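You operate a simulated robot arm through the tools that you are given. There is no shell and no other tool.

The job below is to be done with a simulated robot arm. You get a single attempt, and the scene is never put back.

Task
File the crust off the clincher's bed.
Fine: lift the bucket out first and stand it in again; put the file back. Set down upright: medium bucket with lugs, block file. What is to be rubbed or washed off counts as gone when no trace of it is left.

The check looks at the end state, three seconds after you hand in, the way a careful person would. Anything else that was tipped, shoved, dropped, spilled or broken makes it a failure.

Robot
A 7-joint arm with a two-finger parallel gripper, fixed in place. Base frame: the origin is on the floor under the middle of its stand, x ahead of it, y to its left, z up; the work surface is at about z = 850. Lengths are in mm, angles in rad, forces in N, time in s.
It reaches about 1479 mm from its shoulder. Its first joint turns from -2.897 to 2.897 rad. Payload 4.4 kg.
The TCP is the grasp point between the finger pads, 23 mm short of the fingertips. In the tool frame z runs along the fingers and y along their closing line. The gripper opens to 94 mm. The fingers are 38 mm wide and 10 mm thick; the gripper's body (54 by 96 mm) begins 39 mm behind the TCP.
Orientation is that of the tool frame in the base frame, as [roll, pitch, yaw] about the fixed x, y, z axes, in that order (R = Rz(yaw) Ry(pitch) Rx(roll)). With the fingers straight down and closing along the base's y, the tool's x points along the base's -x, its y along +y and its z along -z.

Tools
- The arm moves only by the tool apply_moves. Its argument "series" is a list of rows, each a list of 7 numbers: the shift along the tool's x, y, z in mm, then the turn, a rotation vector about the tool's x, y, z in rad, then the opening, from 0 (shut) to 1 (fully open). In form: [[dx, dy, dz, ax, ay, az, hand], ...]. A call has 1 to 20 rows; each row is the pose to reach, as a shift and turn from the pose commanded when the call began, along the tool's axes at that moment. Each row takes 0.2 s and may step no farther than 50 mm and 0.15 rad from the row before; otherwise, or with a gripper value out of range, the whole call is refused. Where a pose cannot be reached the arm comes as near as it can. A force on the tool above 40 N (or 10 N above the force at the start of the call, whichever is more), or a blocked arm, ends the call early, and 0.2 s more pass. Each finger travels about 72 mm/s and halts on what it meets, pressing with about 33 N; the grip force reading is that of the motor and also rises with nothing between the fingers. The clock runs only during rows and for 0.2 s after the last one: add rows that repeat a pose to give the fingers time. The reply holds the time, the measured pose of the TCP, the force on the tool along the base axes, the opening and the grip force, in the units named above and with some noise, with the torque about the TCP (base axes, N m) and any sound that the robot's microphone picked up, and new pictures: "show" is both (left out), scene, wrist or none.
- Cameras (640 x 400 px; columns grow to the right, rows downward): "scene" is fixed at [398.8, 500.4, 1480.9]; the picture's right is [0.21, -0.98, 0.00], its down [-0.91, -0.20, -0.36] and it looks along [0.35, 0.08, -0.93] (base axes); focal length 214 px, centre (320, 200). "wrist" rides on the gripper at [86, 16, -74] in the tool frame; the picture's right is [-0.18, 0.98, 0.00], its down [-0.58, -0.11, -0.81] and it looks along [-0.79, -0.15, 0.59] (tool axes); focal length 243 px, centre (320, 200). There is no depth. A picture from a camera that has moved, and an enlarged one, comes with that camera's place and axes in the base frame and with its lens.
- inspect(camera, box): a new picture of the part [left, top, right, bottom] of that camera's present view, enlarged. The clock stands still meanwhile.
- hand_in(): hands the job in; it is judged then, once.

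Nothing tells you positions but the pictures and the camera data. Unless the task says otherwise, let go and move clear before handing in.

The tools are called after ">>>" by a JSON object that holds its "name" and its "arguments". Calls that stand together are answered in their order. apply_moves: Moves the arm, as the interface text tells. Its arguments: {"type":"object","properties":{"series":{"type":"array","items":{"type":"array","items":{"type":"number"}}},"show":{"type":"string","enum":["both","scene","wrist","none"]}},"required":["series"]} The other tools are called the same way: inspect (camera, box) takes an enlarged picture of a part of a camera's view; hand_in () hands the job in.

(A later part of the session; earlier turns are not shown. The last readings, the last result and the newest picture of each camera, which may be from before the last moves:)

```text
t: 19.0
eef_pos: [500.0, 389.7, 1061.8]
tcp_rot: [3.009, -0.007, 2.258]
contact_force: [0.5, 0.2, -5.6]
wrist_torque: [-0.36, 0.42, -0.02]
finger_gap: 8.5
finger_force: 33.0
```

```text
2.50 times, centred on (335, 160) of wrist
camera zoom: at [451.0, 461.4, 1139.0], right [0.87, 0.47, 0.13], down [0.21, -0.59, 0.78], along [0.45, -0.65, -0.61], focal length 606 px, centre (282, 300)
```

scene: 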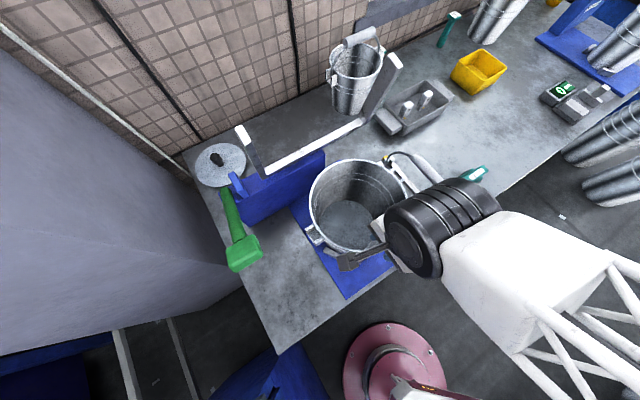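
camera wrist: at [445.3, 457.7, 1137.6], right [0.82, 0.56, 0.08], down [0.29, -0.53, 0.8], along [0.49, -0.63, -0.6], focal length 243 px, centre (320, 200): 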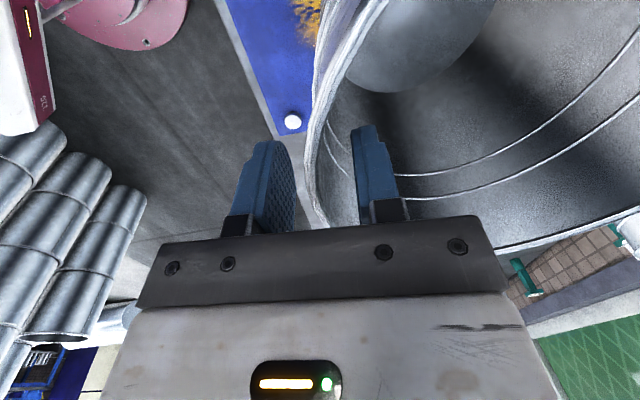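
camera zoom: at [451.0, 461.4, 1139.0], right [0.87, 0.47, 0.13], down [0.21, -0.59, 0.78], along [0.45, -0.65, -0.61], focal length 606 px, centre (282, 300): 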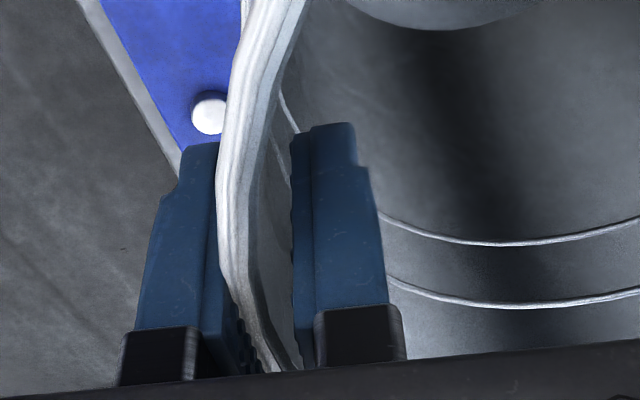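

The bucket now hangs cleanly from the grip (about 5.6 N, no tilt). I'll raise it about 110 mm straight up.

>>> {"name": "apply_moves", "arguments": {"series": [[0, 0.7, -5, 0, 0, 0, 0], [0, 2.0, -15, 0, 0, 0, 0], [0, 3.7, -28, 0, 0, 0, 0], [0, 5.6, -42, 0, 0, 0, 0], [0, 7.5, -56, 0, 0, 0, 0], [0, 9.3, -70, 0, 0, 0, 0], [0, 11.2, -84, 0, 0, 0, 0], [0, 13.0, -97, 0, 0, 0, 0], [0, 14.2, -106, 0, 0, 0, 0], [0, 14.7, -110, 0, 0, 0, 0]], "show": "both"}}

```text
t: 21.2
eef_pos: [501.8, 390.5, 1170.7]
tcp_rot: [3.011, -0.007, 2.256]
contact_force: [-0.5, 0.5, -5.6]
wrist_torque: [-0.39, 0.38, 0.0]
finger_gap: 8.4
finger_force: 33.0
camera wrist: at [451.9, 460.7, 1249.7], right [0.87, 0.47, 0.13], down [0.21, -0.59, 0.78], along [0.45, -0.65, -0.61], focal length 243 px, centre (320, 200)
```

scene: 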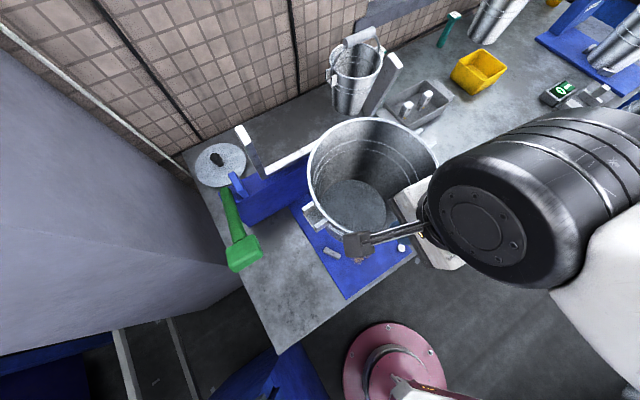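
wrist: 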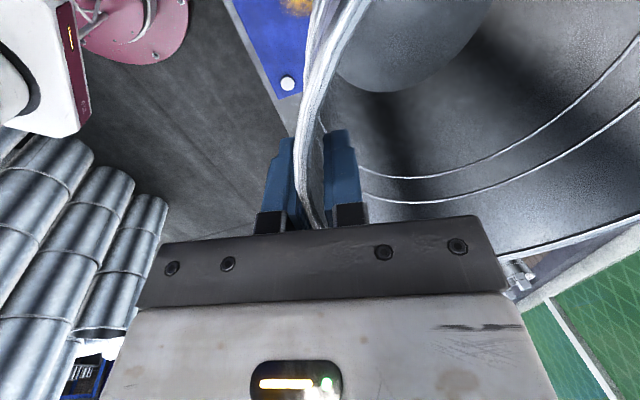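

The bucket is steady in the air. I'll carry it rightward along the bench (over the bail rack and file) toward the free stretch right of the file, first half now.

>>> {"name": "apply_moves", "arguments": {"series": [[-5.2, -1.5, -0.2, 0, 0, 0, 0], [-15.4, -3.4, -0.5, 0, 0, 0, 0], [-30.8, -5.9, -0.8, 0, 0, 0, 0], [-51.2, -8.8, -1.2, 0, 0, 0, 0], [-74.4, -10.5, -1.4, 0, 0, 0, 0], [-98.5, -10.1, -1.3, 0, 0, 0, 0], [-122.4, -7.7, -1.0, 0, 0, 0, 0], [-146.3, -5.3, -0.7, 0, 0, 0, 0], [-170.2, -2.9, -0.4, 0, 0, 0, 0], [-194, -0.5, -0.1, 0, 0, 0, 0], [-217.9, 1.9, 0.2, 0, 0, 0, 0], [-241.8, 4.3, 0.6, 0, 0, 0, 0], [-265.7, 6.6, 0.9, 0, 0, 0, 0], [-285.6, 8.6, 1.1, 0, 0, 0, 0], [-303.5, 10.4, 1.4, 0, 0, 0, 0], [-317.4, 11.8, 1.6, 0, 0, 0, 0], [-327.4, 12.8, 1.7, 0, 0, 0, 0], [-332.3, 13.3, 1.8, 0, 0, 0, 0]], "show": "both"}}

>>> {"name": "inspect", "arguments": {"camera": "scene", "box": [290, 180, 430, 300]}}

```text
t: 25.0
eef_pos: [720.8, 140.8, 1169.6]
tcp_rot: [3.01, -0.007, 2.257]
contact_force: [-4.4, 2.5, -0.6]
wrist_torque: [0.43, 0.56, 0.61]
finger_gap: 5.5
finger_force: 32.4
camera wrist: at [672.7, 212.0, 1247.0], right [0.87, 0.47, 0.13], down [0.21, -0.59, 0.78], along [0.45, -0.65, -0.61], focal length 243 px, centre (320, 200)
```

scene: 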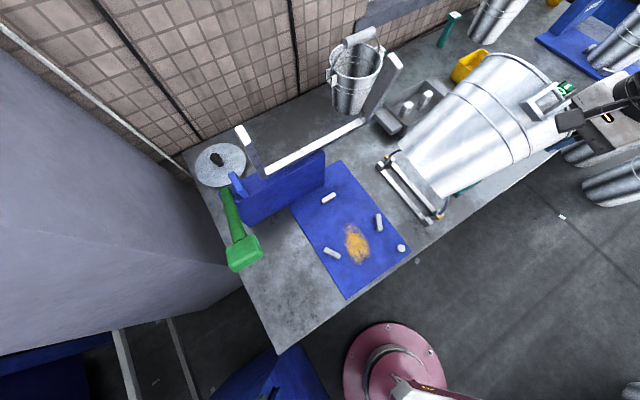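
wrist: 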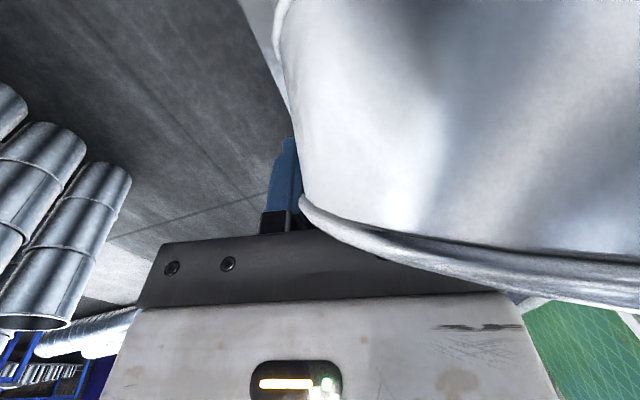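

```text
3.33 times, centred on (360, 240) of scene
camera zoom: at [398.8, 500.4, 1480.9], right [0.21, -0.98, 0.0], down [-0.91, -0.2, -0.36], along [0.35, 0.08, -0.93], focal length 715 px, centre (187, 67)
```

zoom: 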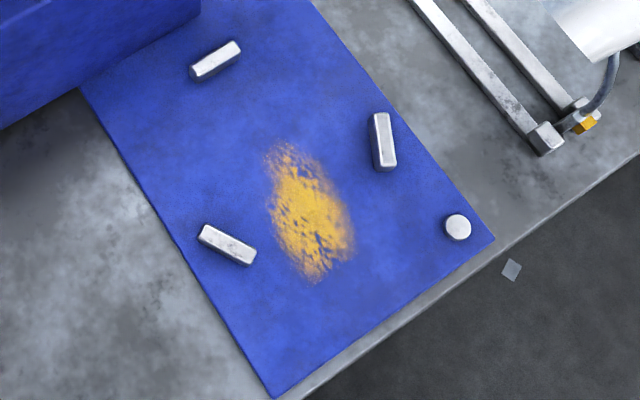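

The bucket has swung round in the grip: its bottom caught on the bail, which evidently stands upright on its rack. I'll stop here and look closely at the bucket and rack before doing anything.

>>> {"name": "inspect", "arguments": {"camera": "scene", "box": [370, 40, 620, 230]}}

>>> {"name": "inspect", "arguments": {"camera": "scene", "box": [375, 145, 475, 230]}}

>>> {"name": "inspect", "arguments": {"camera": "wrist", "box": [200, 0, 640, 300]}}

```text
2.11 times, centred on (495, 135) of scene
camera zoom: at [398.8, 500.4, 1480.9], right [0.21, -0.98, 0.0], down [-0.91, -0.2, -0.36], along [0.35, 0.08, -0.93], focal length 452 px, centre (-48, 337)
```

zoom: 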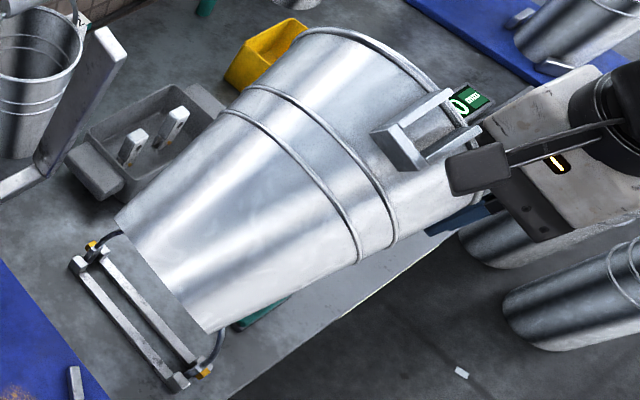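

```text
4.71 times, centred on (425, 188) of scene
camera zoom: at [398.8, 500.4, 1480.9], right [0.21, -0.98, 0.0], down [-0.91, -0.2, -0.36], along [0.35, 0.08, -0.93], focal length 1009 px, centre (-174, 259)
```

zoom: 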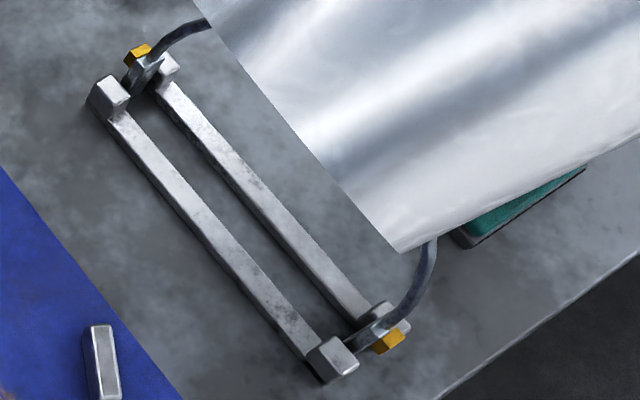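

```text
1.33 times, centred on (420, 150) of wrist
camera zoom: at [672.7, 212.0, 1247.0], right [0.87, 0.47, 0.13], down [0.21, -0.59, 0.78], along [0.45, -0.65, -0.61], focal length 324 px, centre (187, 267)
```

zoom: 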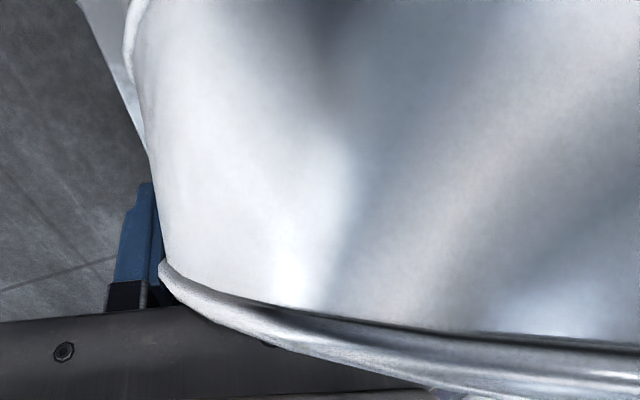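

The bucket is leaning back on the standing bail and still pinched firmly at the rim; the rack itself has not moved. I'll raise it straight up, slowly, to come clear of the bail.

>>> {"name": "apply_moves", "arguments": {"series": [[0, 0.5, -4, 0, 0, 0, 0], [0, 1.3, -10, 0, 0, 0, 0], [0, 2.4, -18, 0, 0, 0, 0], [0, 3.5, -26, 0, 0, 0, 0], [0, 4.6, -34, 0, 0, 0, 0], [0, 5.7, -42, 0, 0, 0, 0]], "show": "both"}}

>>> {"name": "inspect", "arguments": {"camera": "scene", "box": [375, 145, 475, 230]}}

```text
t: 26.4
eef_pos: [722.4, 140.8, 1210.6]
tcp_rot: [3.009, -0.009, 2.258]
contact_force: [0.8, 0.2, -4.7]
wrist_torque: [-0.71, 0.03, -0.02]
finger_gap: 5.0
finger_force: 32.9
camera wrist: at [673.0, 211.8, 1289.4], right [0.87, 0.47, 0.13], down [0.21, -0.59, 0.78], along [0.45, -0.65, -0.61], focal length 243 px, centre (320, 200)
```

scene: 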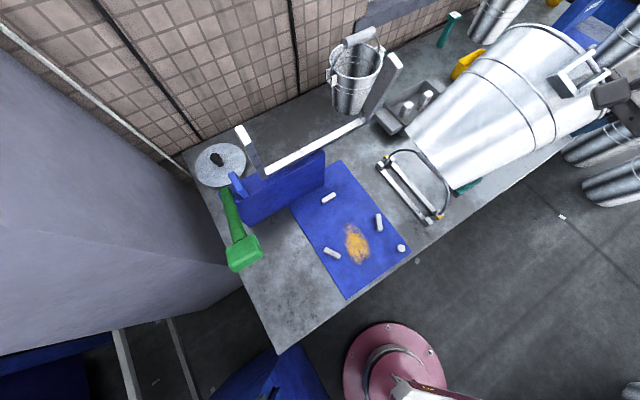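
wrist: 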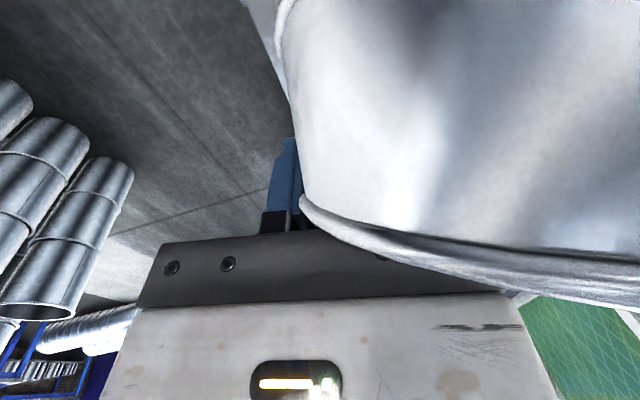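

```text
4.71 times, centred on (425, 188) of scene
camera zoom: at [398.8, 500.4, 1480.9], right [0.21, -0.98, 0.0], down [-0.91, -0.2, -0.36], along [0.35, 0.08, -0.93], focal length 1009 px, centre (-174, 259)
```

zoom: 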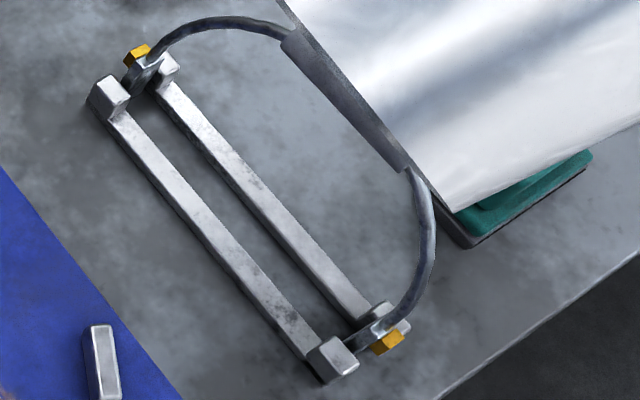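

The bucket is free of the bail and held, but tilted strongly about the grip axis with its bottom swung to the left. I'll look closer to measure its pose.

>>> {"name": "inspect", "arguments": {"camera": "scene", "box": [390, 0, 640, 200]}}

>>> {"name": "inspect", "arguments": {"camera": "wrist", "box": [200, 0, 640, 320]}}

```text
2.00 times, centred on (515, 100) of scene
camera zoom: at [398.8, 500.4, 1480.9], right [0.21, -0.98, 0.0], down [-0.91, -0.2, -0.36], along [0.35, 0.08, -0.93], focal length 429 px, centre (-70, 400)
```

zoom: 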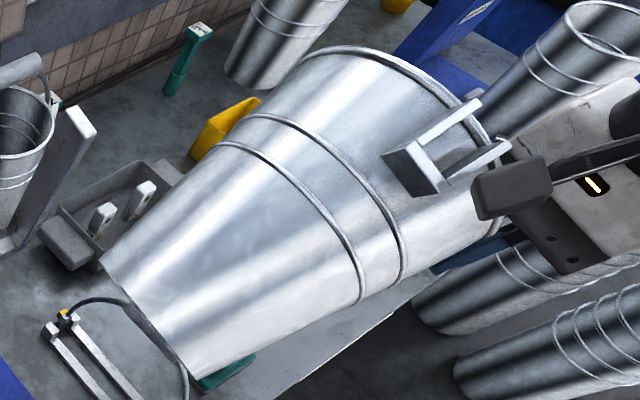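

```text
1.25 times, centred on (420, 160) of wrist
camera zoom: at [673.0, 211.8, 1289.4], right [0.87, 0.47, 0.13], down [0.21, -0.59, 0.78], along [0.45, -0.65, -0.61], focal length 303 px, centre (195, 250)
```

zoom: 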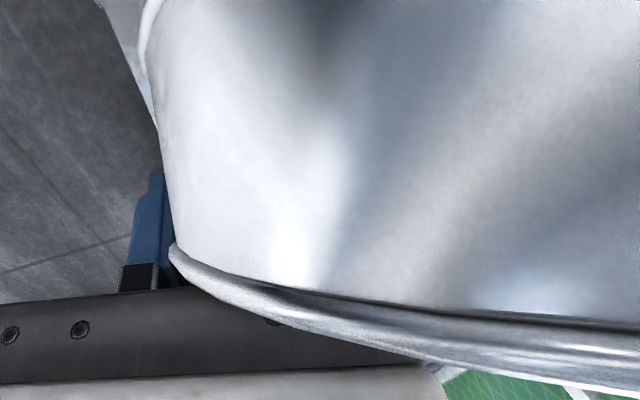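

The bucket is tilted about 51° about the closing axis, held at the rim. I'll raise a bit more and carry it on to the free stretch right of the file, then turn the gripper to bring it upright.

>>> {"name": "apply_moves", "arguments": {"series": [[0, 1.1, -7.9, 0, 0, 0, 0], [0, 2.6, -19.8, 0, 0, 0, 0], [0, 4.4, -32.7, 0, 0, 0, 0], [-3, 6.2, -44.6, 0, 0, 0, 0], [-9.6, 6.9, -44.5, 0, 0, 0, 0], [-21.5, 8.1, -44.3, 0, 0, 0, 0], [-37.4, 9.7, -44.1, 0, 0, 0, 0], [-55.3, 11.5, -43.9, 0, 0, 0, 0], [-74.2, 13.4, -43.6, 0, 0, 0, 0], [-94.1, 15.4, -43.4, 0, 0, 0, 0], [-114, 17.4, -43.1, 0, 0, 0, 0], [-133.9, 19.4, -42.8, 0, 0, 0, 0], [-153.8, 21.4, -42.6, 0, 0, 0, 0], [-173.7, 23.4, -42.3, 0, 0, 0, 0], [-193.6, 25.4, -42, 0, 0, 0, 0], [-213.5, 27.4, -41.8, 0, 0, 0, 0], [-233.4, 29.4, -41.5, 0, 0, 0, 0], [-250.3, 31, -41.3, 0, 0, 0, 0], [-263.3, 32.3, -41.1, 0, 0, 0, 0], [-270.2, 33, -41, 0, 0, 0, 0]], "show": "both"}}

>>> {"name": "inspect", "arguments": {"camera": "scene", "box": [375, 145, 475, 230]}}

>>> {"name": "inspect", "arguments": {"camera": "scene", "box": [440, 0, 640, 180]}}

```text
t: 30.6
eef_pos: [914.1, -51.2, 1255.2]
tcp_rot: [3.008, -0.007, 2.256]
contact_force: [-1.1, 0.2, -5.8]
wrist_torque: [-0.72, 0.07, 0.0]
finger_gap: 3.7
finger_force: 33.0
camera wrist: at [865.3, 19.7, 1333.5], right [0.87, 0.47, 0.13], down [0.21, -0.59, 0.78], along [0.45, -0.65, -0.61], focal length 243 px, centre (320, 200)
```

scene: 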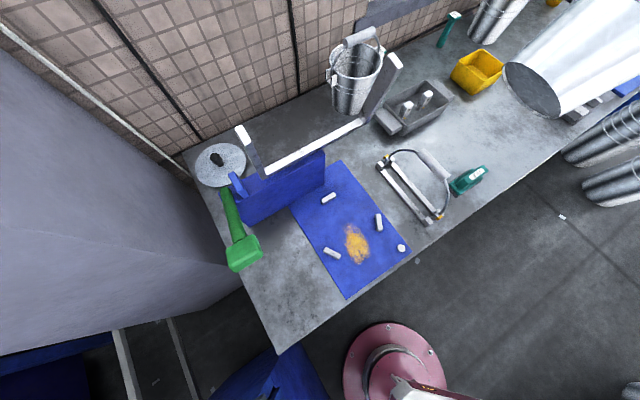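
wrist: 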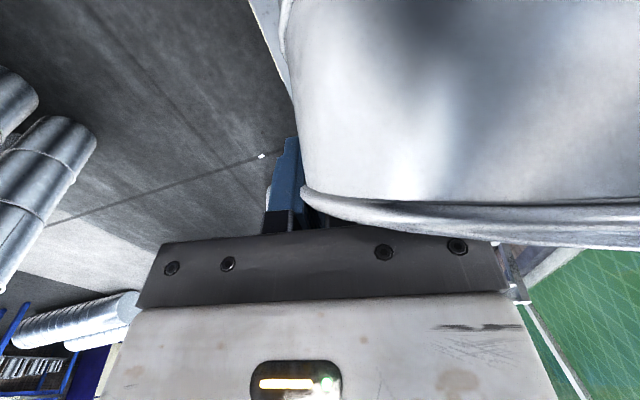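

```text
4.71 times, centred on (425, 188) of scene
camera zoom: at [398.8, 500.4, 1480.9], right [0.21, -0.98, 0.0], down [-0.91, -0.2, -0.36], along [0.35, 0.08, -0.93], focal length 1009 px, centre (-174, 259)
```

zoom: 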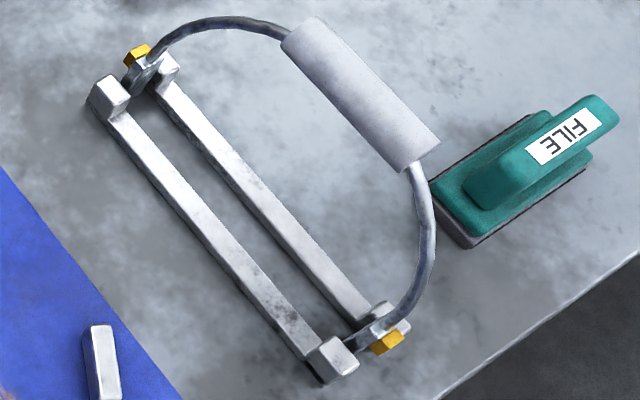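

```text
2.22 times, centred on (540, 90) of scene
camera zoom: at [398.8, 500.4, 1480.9], right [0.21, -0.98, 0.0], down [-0.91, -0.2, -0.36], along [0.35, 0.08, -0.93], focal length 477 px, centre (-169, 444)
```

zoom: 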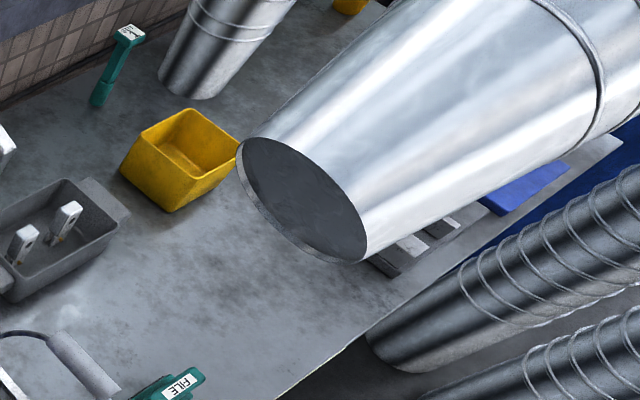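

The bail stands free on its rack, leaning a little to the right of before; I'll tend to it later. Now I turn the gripper about its closing axis to bring the bucket upright.

>>> {"name": "apply_moves", "arguments": {"series": [[0, 0, 0, 0, -0.05, 0, 0], [0, 0, 0, 0, -0.13, 0, 0], [0, 0, 0, 0, -0.23, 0, 0], [0, 0, 0, 0, -0.33, 0, 0], [0, 0, 0, 0, -0.43, 0, 0], [0, 0, 0, 0, -0.53, 0, 0], [0, 0, 0, 0, -0.63, 0, 0], [0, 0, 0, 0, -0.72, 0, 0], [0, 0, 0, 0, -0.78, 0, 0], [0, 0, 0, 0, -0.8, 0, 0]], "show": "both"}}

>>> {"name": "inspect", "arguments": {"camera": "scene", "box": [440, 0, 640, 180]}}

```text
t: 32.8
eef_pos: [913.9, -51.2, 1255.1]
tcp_rot: [2.953, 0.787, 2.122]
contact_force: [0.1, 0.1, -3.7]
wrist_torque: [-0.42, 0.38, 0.02]
finger_gap: 3.7
finger_force: 32.5
camera wrist: at [856.2, 48.5, 1249.4], right [0.82, 0.51, 0.26], down [-0.29, -0.02, 0.96], along [0.49, -0.86, 0.13], focal length 243 px, centre (320, 200)
```

scene: 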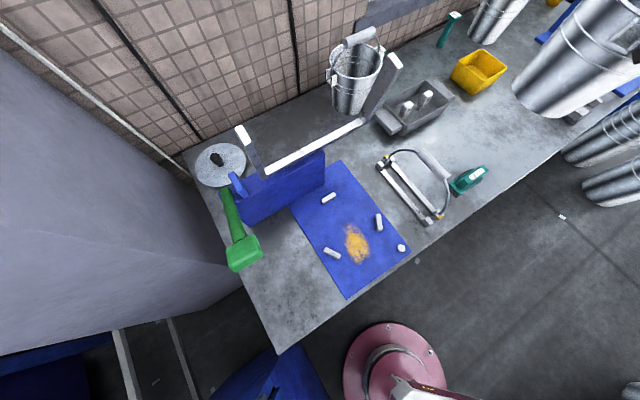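
wrist: 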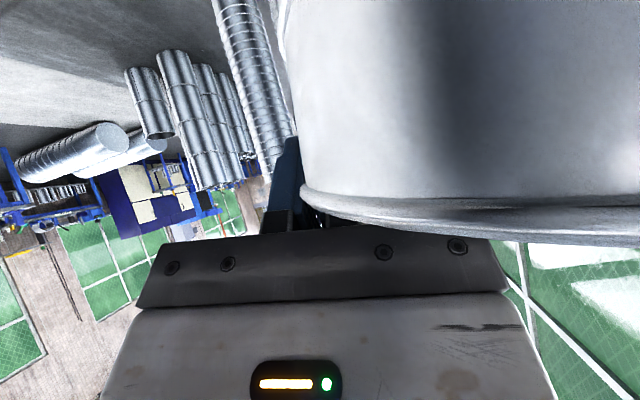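

```text
2.22 times, centred on (540, 90) of scene
camera zoom: at [398.8, 500.4, 1480.9], right [0.21, -0.98, 0.0], down [-0.91, -0.2, -0.36], along [0.35, 0.08, -0.93], focal length 477 px, centre (-169, 444)
```

zoom: 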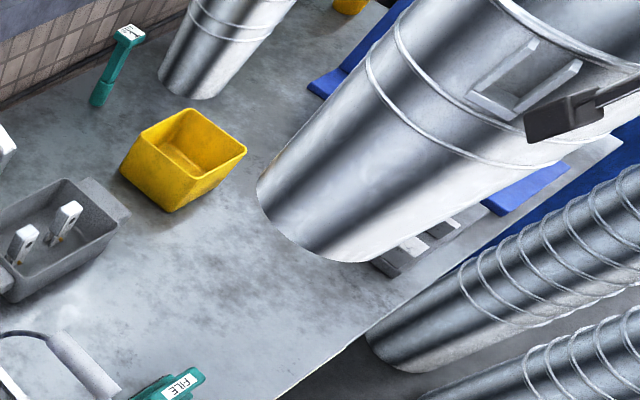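

The bucket now hangs upright (no side torque) at about (983, 18), over clear bench. I'll lower it, fast at first, then in small steps.

>>> {"name": "apply_moves", "arguments": {"series": [[5.7, -1.1, 5.6, 0, 0, 0, 0], [14.2, -2.6, 13.9, 0, 0, 0, 0], [26.9, -5, 26.4, 0, 0, 0, 0], [41.1, -7.7, 40.3, 0, 0, 0, 0], [55.2, -10.3, 54.1, 0, 0, 0, 0], [69.4, -12.9, 68, 0, 0, 0, 0], [83.5, -15.6, 81.9, 0, 0, 0, 0], [97.7, -18.2, 95.8, 0, 0, 0, 0], [109, -20.3, 106.9, 0, 0, 0, 0], [116.1, -21.6, 113.8, 0, 0, 0, 0], [120.4, -22.4, 118, 0, 0, 0, 0]], "show": "both"}}

>>> {"name": "inspect", "arguments": {"camera": "scene", "box": [440, 0, 640, 180]}}

```text
t: 35.2
eef_pos: [914.2, -50.2, 1085.3]
tcp_rot: [2.954, 0.784, 2.123]
contact_force: [-0.3, -1.7, -4.0]
wrist_torque: [-0.39, 0.37, 0.05]
finger_gap: 3.8
finger_force: 33.0
camera wrist: at [856.0, 49.0, 1079.1], right [0.82, 0.51, 0.26], down [-0.29, -0.02, 0.96], along [0.49, -0.86, 0.13], focal length 243 px, centre (320, 200)
```

scene: 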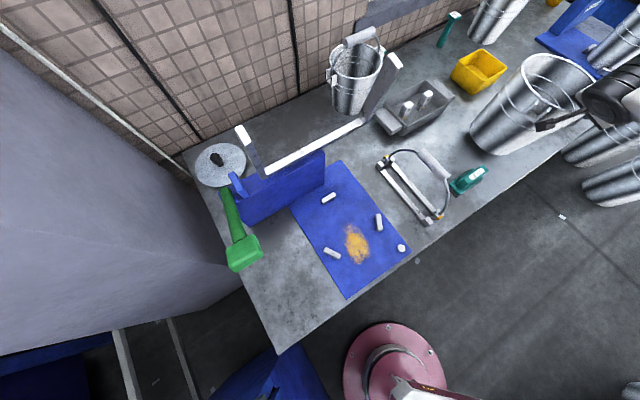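
wrist: 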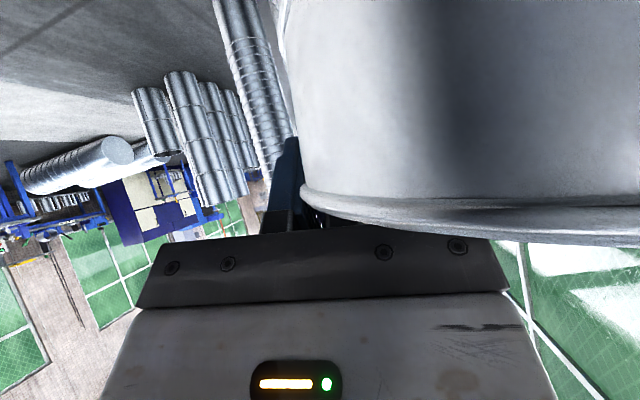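

```text
2.22 times, centred on (540, 90) of scene
camera zoom: at [398.8, 500.4, 1480.9], right [0.21, -0.98, 0.0], down [-0.91, -0.2, -0.36], along [0.35, 0.08, -0.93], focal length 477 px, centre (-169, 444)
```

zoom: 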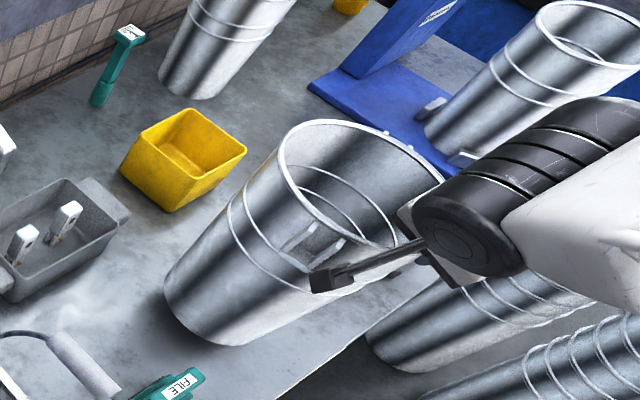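

The bucket hangs upright about 25 mm above clear bench. I continue lowering in small steps.

>>> {"name": "apply_moves", "arguments": {"series": [[3.5, -0.7, 3.5, 0, 0, 0, 0], [7.1, -1.3, 6.9, 0, 0, 0, 0], [10.6, -2, 10.4, 0, 0, 0, 0], [12.7, -2.4, 12.5, 0, 0, 0, 0], [14.2, -2.6, 13.9, 0, 0, 0, 0]], "show": "none"}}

>>> {"name": "inspect", "arguments": {"camera": "scene", "box": [490, 40, 610, 170]}}

```text
t: 36.4
eef_pos: [914.5, -50.6, 1065.9]
tcp_rot: [2.955, 0.782, 2.124]
contact_force: [-0.4, -0.8, -4.7]
wrist_torque: [-0.34, 0.37, -0.01]
finger_gap: 4.0
finger_force: 32.8
```

```text
3.08 times, centred on (550, 105) of scene
camera zoom: at [398.8, 500.4, 1480.9], right [0.21, -0.98, 0.0], down [-0.91, -0.2, -0.36], along [0.35, 0.08, -0.93], focal length 660 px, centre (-388, 492)
```

zoom: 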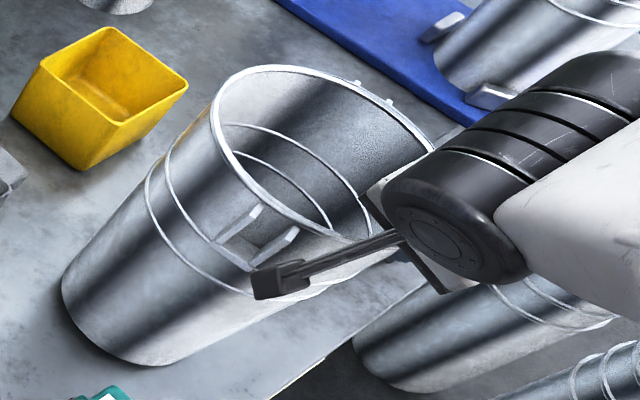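

>>> {"name": "apply_moves", "arguments": {"series": [[1.4, -0.3, 1.4, 0, 0, 0, 0], [2.8, -0.5, 2.8, 0, 0, 0, 0], [4.2, -0.8, 4.2, 0, 0, 0, 0]], "show": "none"}}

```text
t: 37.2
eef_pos: [915.0, -50.2, 1060.5]
tcp_rot: [2.952, 0.785, 2.122]
contact_force: [-2.0, -1.0, 4.0]
wrist_torque: [-0.54, 0.21, -0.1]
finger_gap: 3.8
finger_force: 32.4
```

The bucket's bottom has met the bench. I'll check how it stands before releasing.

>>> {"name": "inspect", "arguments": {"camera": "scene", "box": [490, 40, 610, 170]}}

>>> {"name": "inspect", "arguments": {"camera": "wrist", "box": [0, 0, 640, 400]}}

```text
3.08 times, centred on (550, 105) of scene
camera zoom: at [398.8, 500.4, 1480.9], right [0.21, -0.98, 0.0], down [-0.91, -0.2, -0.36], along [0.35, 0.08, -0.93], focal length 660 px, centre (-388, 492)
```

zoom: 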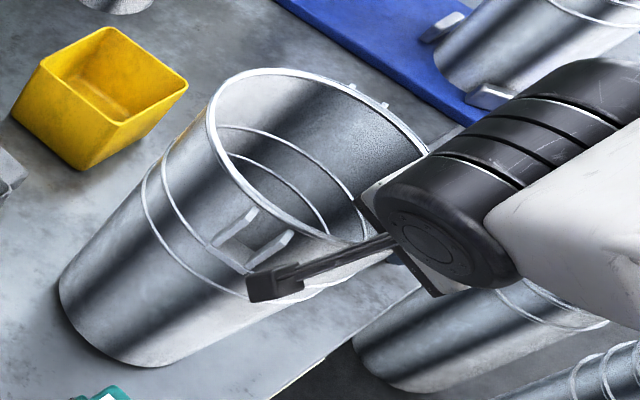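

```text
1.00 times, centred on (320, 200) of wrist (not enlarged: the box is as wide or as high as the picture)
camera zoom: at [856.4, 48.9, 1054.8], right [0.82, 0.51, 0.26], down [-0.29, -0.02, 0.96], along [0.49, -0.86, 0.13], focal length 243 px, centre (320, 200)
```

zoom: 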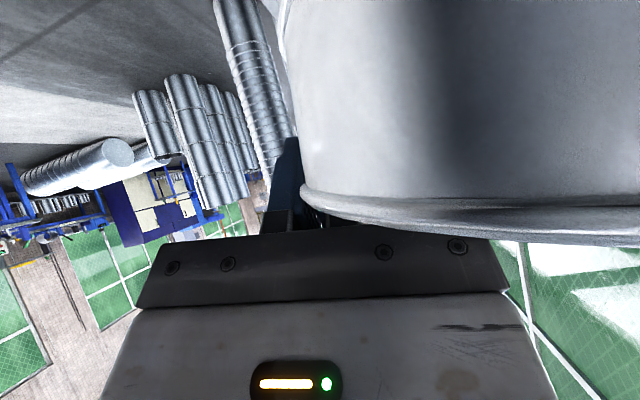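

The bucket stands plumb on the bench (within about 2°). I'll open the fingers gradually and let it settle.

>>> {"name": "apply_moves", "arguments": {"series": [[0, 0, 0, 0, 0, 0, 0.05], [0, 0, 0, 0, 0, 0, 0.1], [0, 0, 0, 0, 0, 0, 0.2], [0, 0, 0, 0, 0, 0, 0.35], [0, 0, 0, 0, 0, 0, 0.5], [0, 0, 0, 0, 0, 0, 0.5]], "show": "both"}}

>>> {"name": "inspect", "arguments": {"camera": "scene", "box": [490, 40, 610, 170]}}

```text
t: 38.6
eef_pos: [913.7, -50.4, 1059.4]
tcp_rot: [2.952, 0.783, 2.12]
contact_force: [-0.5, -0.2, -0.6]
wrist_torque: [0.01, -0.01, 0.0]
finger_gap: 47.2
finger_force: 0.0
camera wrist: at [856.1, 49.0, 1053.4], right [0.82, 0.51, 0.26], down [-0.29, -0.02, 0.96], along [0.49, -0.86, 0.13], focal length 243 px, centre (320, 200)
```

scene: 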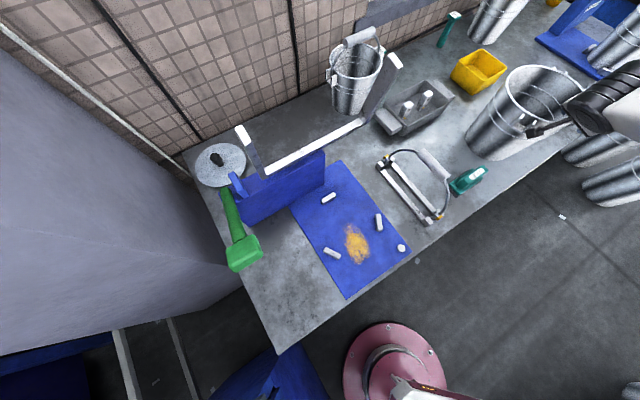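
wrist: 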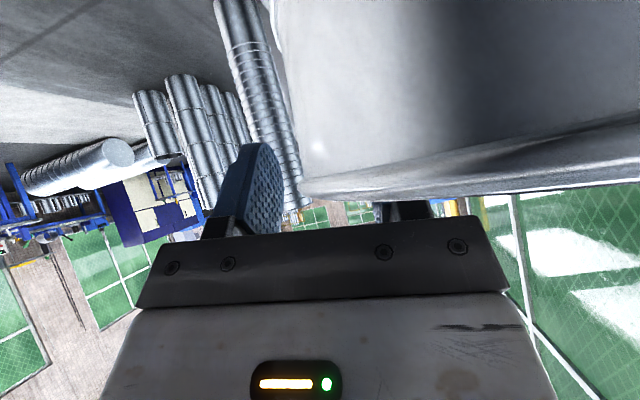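

```text
3.08 times, centred on (550, 105) of scene
camera zoom: at [398.8, 500.4, 1480.9], right [0.21, -0.98, 0.0], down [-0.91, -0.2, -0.36], along [0.35, 0.08, -0.93], focal length 660 px, centre (-388, 492)
```

zoom: 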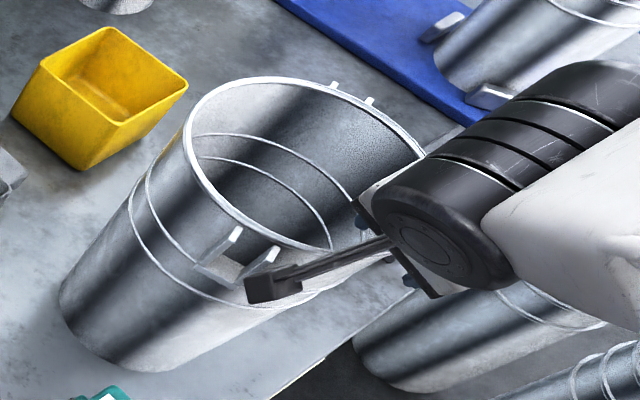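

The bucket has settled upright on the bench. I'll widen the fingers and back straight up out of the rim.

>>> {"name": "apply_moves", "arguments": {"series": [[0, 0, 0, 0, 0, 0, 0.7], [0, 0, 0, 0, 0, 0, 0.7], [-7.1, 1.3, -7, 0, 0, 0, 0.7], [-17.6, 3.3, -17.4, 0, 0, 0, 0.7], [-31.7, 6, -31.3, 0, 0, 0, 0.7], [-49.4, 9.4, -48.7, 0, 0, 0, 0.7], [-67, 12.7, -66.1, 0, 0, 0, 0.7], [-84.6, 16, -83.5, 0, 0, 0, 0.7]], "show": "both"}}

>>> {"name": "inspect", "arguments": {"camera": "scene", "box": [450, 30, 620, 180]}}

```text
t: 40.4
eef_pos: [914.2, -50.4, 1178.8]
tcp_rot: [2.954, 0.785, 2.122]
contact_force: [-0.1, 0.6, -0.4]
wrist_torque: [-0.05, -0.01, -0.02]
finger_gap: 65.7
finger_force: 0.1
camera wrist: at [855.8, 49.3, 1173.3], right [0.82, 0.51, 0.26], down [-0.29, -0.02, 0.96], along [0.49, -0.86, 0.13], focal length 243 px, centre (320, 200)
```

scene: 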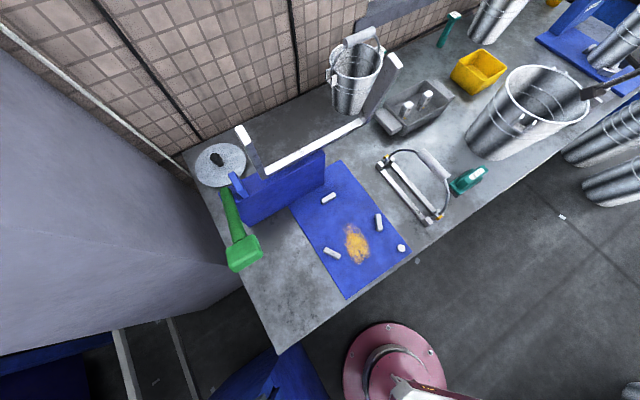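
wrist: 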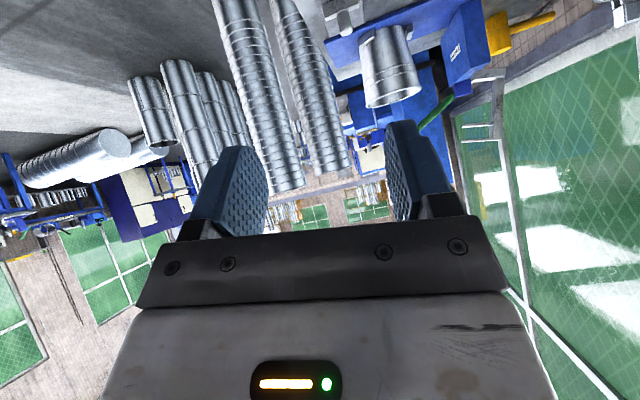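

```text
2.67 times, centred on (535, 105) of scene
camera zoom: at [398.8, 500.4, 1480.9], right [0.21, -0.98, 0.0], down [-0.91, -0.2, -0.36], along [0.35, 0.08, -0.93], focal length 572 px, centre (-253, 453)
```

zoom: 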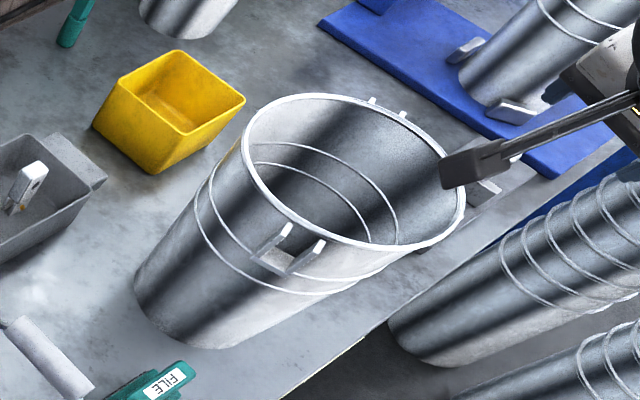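

The bucket stands upright and undisturbed at about (975, 25). Now I turn the gripper back to vertical, rising a little.

>>> {"name": "apply_moves", "arguments": {"series": [[-5, 1, -5, 0, 0.1, 0, 0.7], [-14, 2.7, -14, 0, 0.22, 0, 0.8], [-25, 4.7, -24, 0, 0.34, 0, 1], [-30, 5.7, -30, 0, 0.46, 0, 1], [-35, 6.7, -35, 0, 0.58, 0, 1], [-35, 6.7, -35, 0, 0.7, 0, 1], [-35, 6.7, -35, 0, 0.8, 0, 1], [-35, 6.7, -35, 0, 0.8, 0, 1]], "show": "both"}}

>>> {"name": "inspect", "arguments": {"camera": "scene", "box": [375, 130, 495, 230]}}

```text
t: 42.2
eef_pos: [914.5, -50.2, 1228.4]
tcp_rot: [3.008, -0.008, 2.257]
contact_force: [-0.4, -0.4, 0.2]
wrist_torque: [0.0, -0.02, 0.03]
finger_gap: 94.0
finger_force: 0.0
camera wrist: at [864.8, 20.7, 1306.9], right [0.87, 0.47, 0.13], down [0.21, -0.59, 0.78], along [0.45, -0.65, -0.61], focal length 243 px, centre (320, 200)
```

scene: 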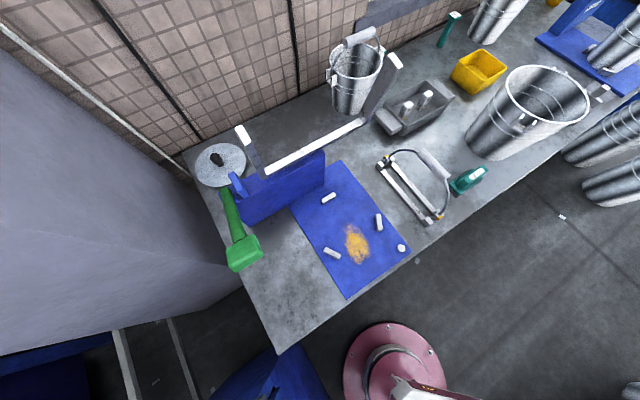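
wrist: 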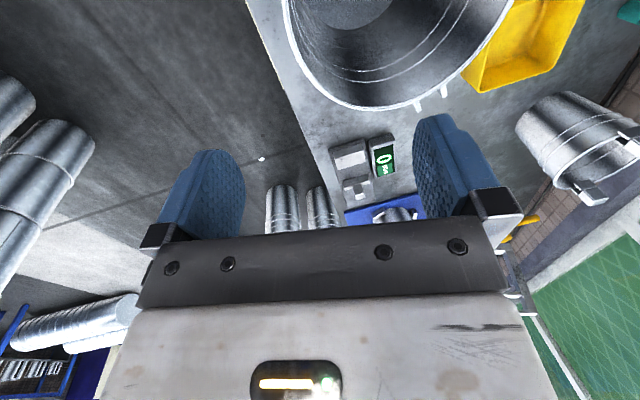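

```text
4.00 times, centred on (435, 180) of scene
camera zoom: at [398.8, 500.4, 1480.9], right [0.21, -0.98, 0.0], down [-0.91, -0.2, -0.36], along [0.35, 0.08, -0.93], focal length 858 px, centre (-140, 280)
```

zoom: 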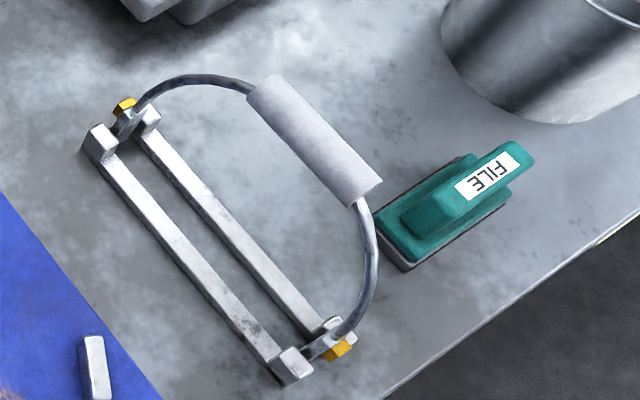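

The rack and file are where they were; the bail leans about 14° to the right on its rack. I'll move over there and set it straight again, first leveling the tool.

>>> {"name": "apply_moves", "arguments": {"series": [[20, 4, 0.5, 0.06, 0, 0, 1], [60, 11, 1.5, 0.134, 0, 0, 1], [105, 20, 2.6, 0.134, 0, 0, 1], [150, 28, 3.7, 0.134, 0, 0, 1], [185, 34.5, 4.6, 0.134, 0, 0, 1], [185, 34.5, 4.6, 0.134, 0, 0, 1]], "show": "none"}}

```text
t: 43.6
eef_pos: [824.2, 116.5, 1229.2]
tcp_rot: [-3.138, -0.006, 2.256]
contact_force: [0.0, -0.5, 1.5]
wrist_torque: [0.0, -0.01, 0.0]
finger_gap: 93.9
finger_force: 0.1
```

>>> {"name": "apply_moves", "arguments": {"series": [[14.1, 2.7, 0, 0, 0, -0.129, 1], [28.2, 5.4, 0, 0, 0, -0.257, 1], [42.2, 8.1, 5, 0, 0, -0.386, 1], [56.3, 10.8, 15, 0, 0, -0.514, 1], [70.4, 13.5, 25, 0, 0, -0.643, 1], [84.5, 16.2, 35, 0, 0, -0.771, 1], [98.5, 19, 45, 0, 0, -0.9, 1], [112.6, 21.7, 55, 0, 0, -1.028, 1], [126.7, 24.4, 65, 0, 0, -1.157, 1], [140.8, 27.1, 75, 0, 0, -1.285, 1], [154.8, 29.8, 85, 0, 0, -1.414, 1], [168.9, 32.5, 97, 0, 0, -1.542, 1], [183, 35.2, 109, 0, 0, -1.671, 1], [183, 35.2, 109, 0, 0, -1.671, 1]], "show": "both"}}

>>> {"name": "inspect", "arguments": {"camera": "wrist", "box": [120, 0, 540, 260]}}

```text
t: 46.6
eef_pos: [734.4, 279.7, 1121.9]
tcp_rot: [3.135, 0.0, -2.355]
contact_force: [0.5, -0.4, 0.3]
wrist_torque: [-0.02, 0.02, 0.01]
finger_gap: 94.1
finger_force: 0.0
camera wrist: at [663.1, 229.7, 1198.4], right [-0.57, 0.82, 0.01], down [0.49, 0.33, 0.81], along [0.66, 0.46, -0.59], focal length 243 px, centre (320, 200)
```

scene: 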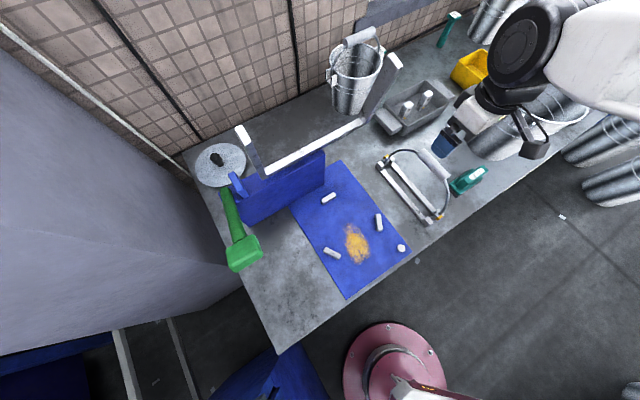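
wrist: 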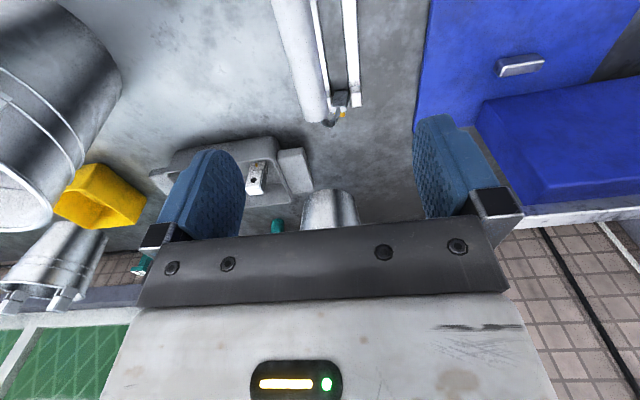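

```text
1.52 times, centred on (330, 130) of wrist
camera zoom: at [663.1, 229.7, 1198.4], right [-0.57, 0.82, 0.01], down [0.49, 0.33, 0.81], along [0.66, 0.46, -0.59], focal length 370 px, centre (305, 307)
```

zoom: 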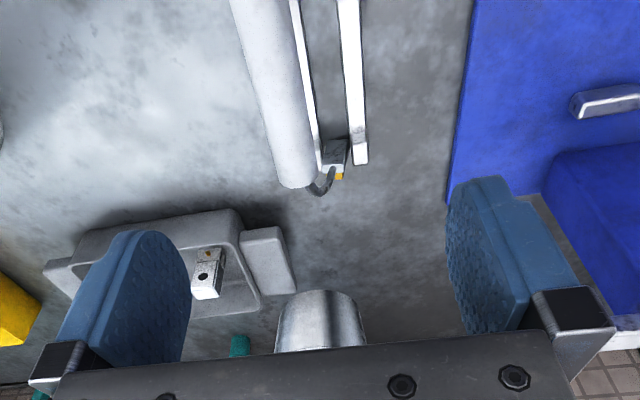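

I see the bail's grip between and below the open fingers, leaning to the +e1 side. I'll lower the fingers around it without touching.

>>> {"name": "apply_moves", "arguments": {"series": [[0, 0, 20, 0, 0, 0, 1], [0, 0, 45, 0, 0, 0, 1], [0, 0, 70, 0, 0, 0, 1], [0, 0, 95, 0, 0, 0, 1], [0, 0, 115, 0, 0, 0, 1], [0, 0, 130, 0, 0, 0, 1]], "show": "both"}}

>>> {"name": "inspect", "arguments": {"camera": "scene", "box": [375, 130, 495, 230]}}

```text
t: 48.0
eef_pos: [734.2, 280.8, 990.7]
tcp_rot: [3.135, -0.001, -2.356]
contact_force: [-0.3, 0.2, -0.4]
wrist_torque: [0.03, -0.01, 0.03]
finger_gap: 94.0
finger_force: 0.1
camera wrist: at [662.2, 230.5, 1068.2], right [-0.57, 0.82, 0.01], down [0.49, 0.33, 0.81], along [0.66, 0.46, -0.59], focal length 243 px, centre (320, 200)
```

scene: 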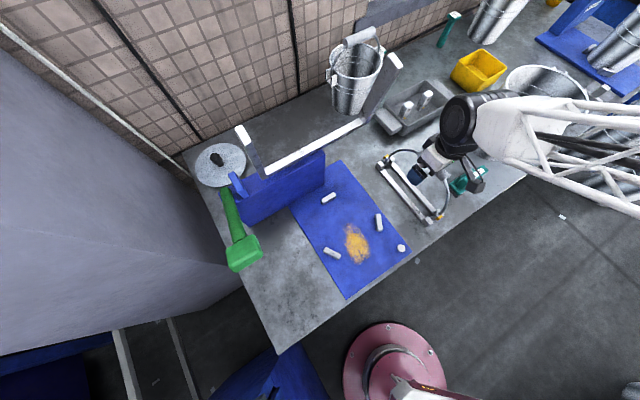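
wrist: 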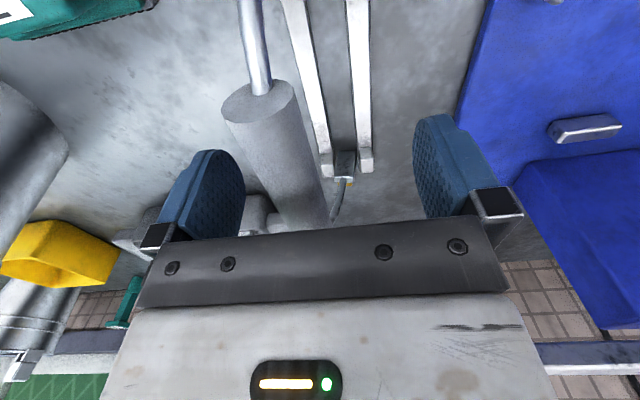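

```text
4.00 times, centred on (435, 180) of scene
camera zoom: at [398.8, 500.4, 1480.9], right [0.21, -0.98, 0.0], down [-0.91, -0.2, -0.36], along [0.35, 0.08, -0.93], focal length 858 px, centre (-140, 280)
```

zoom: 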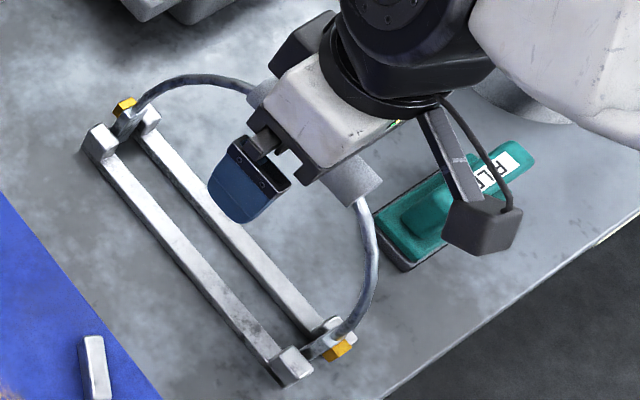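

The grip lies between the fingers, nearer the right-hand (+e1) one. I'll narrow the fingers part-way and ease the bail back toward upright.

>>> {"name": "apply_moves", "arguments": {"series": [[0, 0, 0, 0, 0, 0, 0.75], [0, 0, 0, 0, 0, 0, 0.55], [0, 0, 0, 0, 0, 0, 0.45], [0, 3, 0, 0, 0, 0, 0.45], [0, 6, 0, 0, 0, 0, 0.45], [0, 9, 0, 0, 0, 0, 0.45], [0, 12, 0, 0, 0, 0, 0.45], [0, 12, 0, 0, 0, 0, 0.45]], "show": "both"}}

>>> {"name": "inspect", "arguments": {"camera": "scene", "box": [375, 130, 495, 230]}}

```text
t: 49.8
eef_pos: [726.0, 288.9, 992.6]
tcp_rot: [3.135, -0.001, -2.355]
contact_force: [-0.8, 0.4, 0.5]
wrist_torque: [-0.04, 0.01, 0.01]
finger_gap: 42.4
finger_force: 0.1
camera wrist: at [653.6, 239.4, 1068.6], right [-0.57, 0.82, 0.01], down [0.49, 0.33, 0.81], along [0.66, 0.46, -0.59], focal length 243 px, centre (320, 200)
```

scene: 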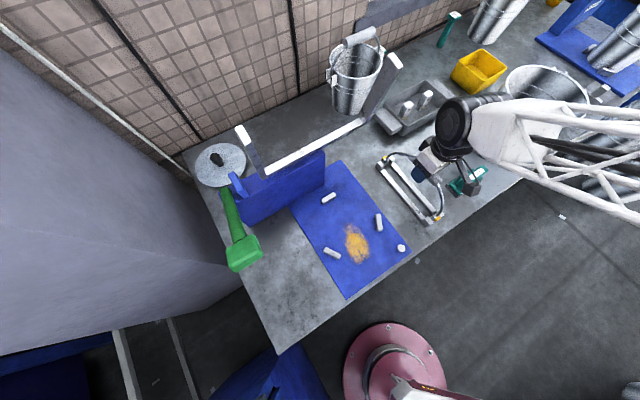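
wrist: 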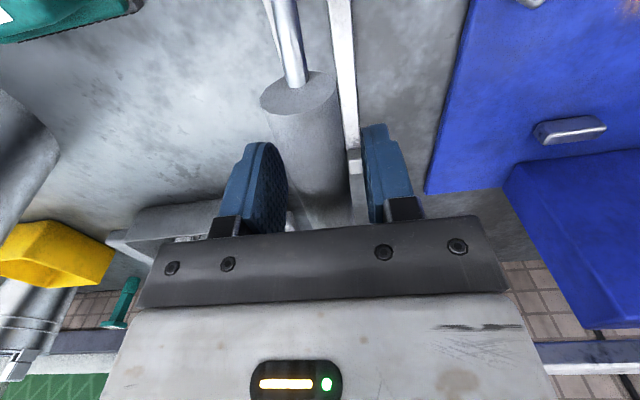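

```text
4.00 times, centred on (435, 180) of scene
camera zoom: at [398.8, 500.4, 1480.9], right [0.21, -0.98, 0.0], down [-0.91, -0.2, -0.36], along [0.35, 0.08, -0.93], focal length 858 px, centre (-140, 280)
```

zoom: 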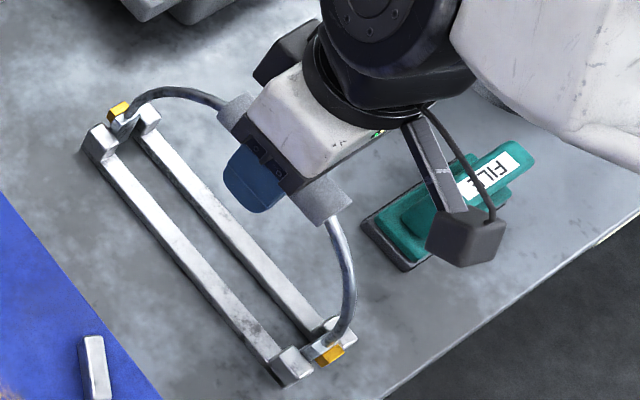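

The bail is back at its original spot (nuts and grip match the first picture). I'll open the fingers and see that it stays.

>>> {"name": "apply_moves", "arguments": {"series": [[0, 0, 0, 0, 0, 0, 0.55], [0, 0, 0, 0, 0, 0, 0.7], [0, 0, 0, 0, 0, 0, 0.85], [0, 0, 0, 0, 0, 0, 0.95], [0, 0, 0, 0, 0, 0, 0.95]], "show": "wrist"}}

>>> {"name": "inspect", "arguments": {"camera": "scene", "box": [375, 130, 495, 230]}}

```text
t: 51.0
eef_pos: [725.4, 288.0, 993.3]
tcp_rot: [3.135, 0.002, -2.358]
contact_force: [-0.2, 0.0, 0.0]
wrist_torque: [-0.01, -0.01, 0.02]
finger_gap: 89.1
finger_force: 0.1
camera wrist: at [653.6, 239.3, 1068.6], right [-0.57, 0.82, 0.01], down [0.49, 0.33, 0.81], along [0.66, 0.46, -0.59], focal length 243 px, centre (320, 200)
```

wrist: 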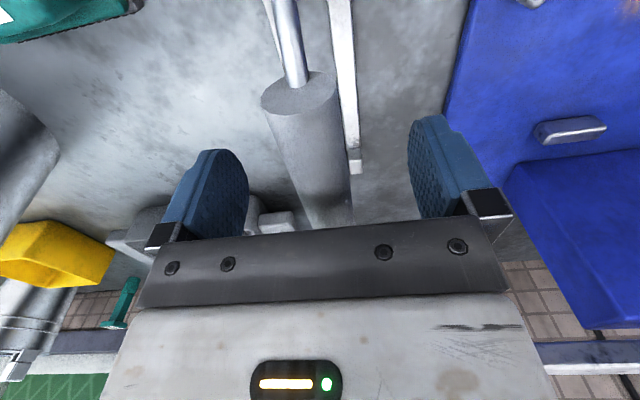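

```text
4.00 times, centred on (435, 180) of scene
camera zoom: at [398.8, 500.4, 1480.9], right [0.21, -0.98, 0.0], down [-0.91, -0.2, -0.36], along [0.35, 0.08, -0.93], focal length 858 px, centre (-140, 280)
```

zoom: 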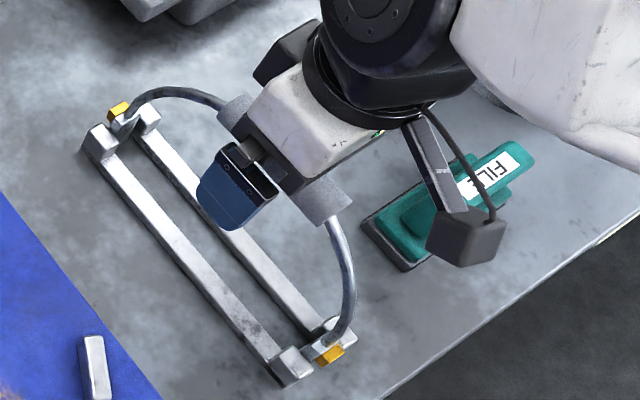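

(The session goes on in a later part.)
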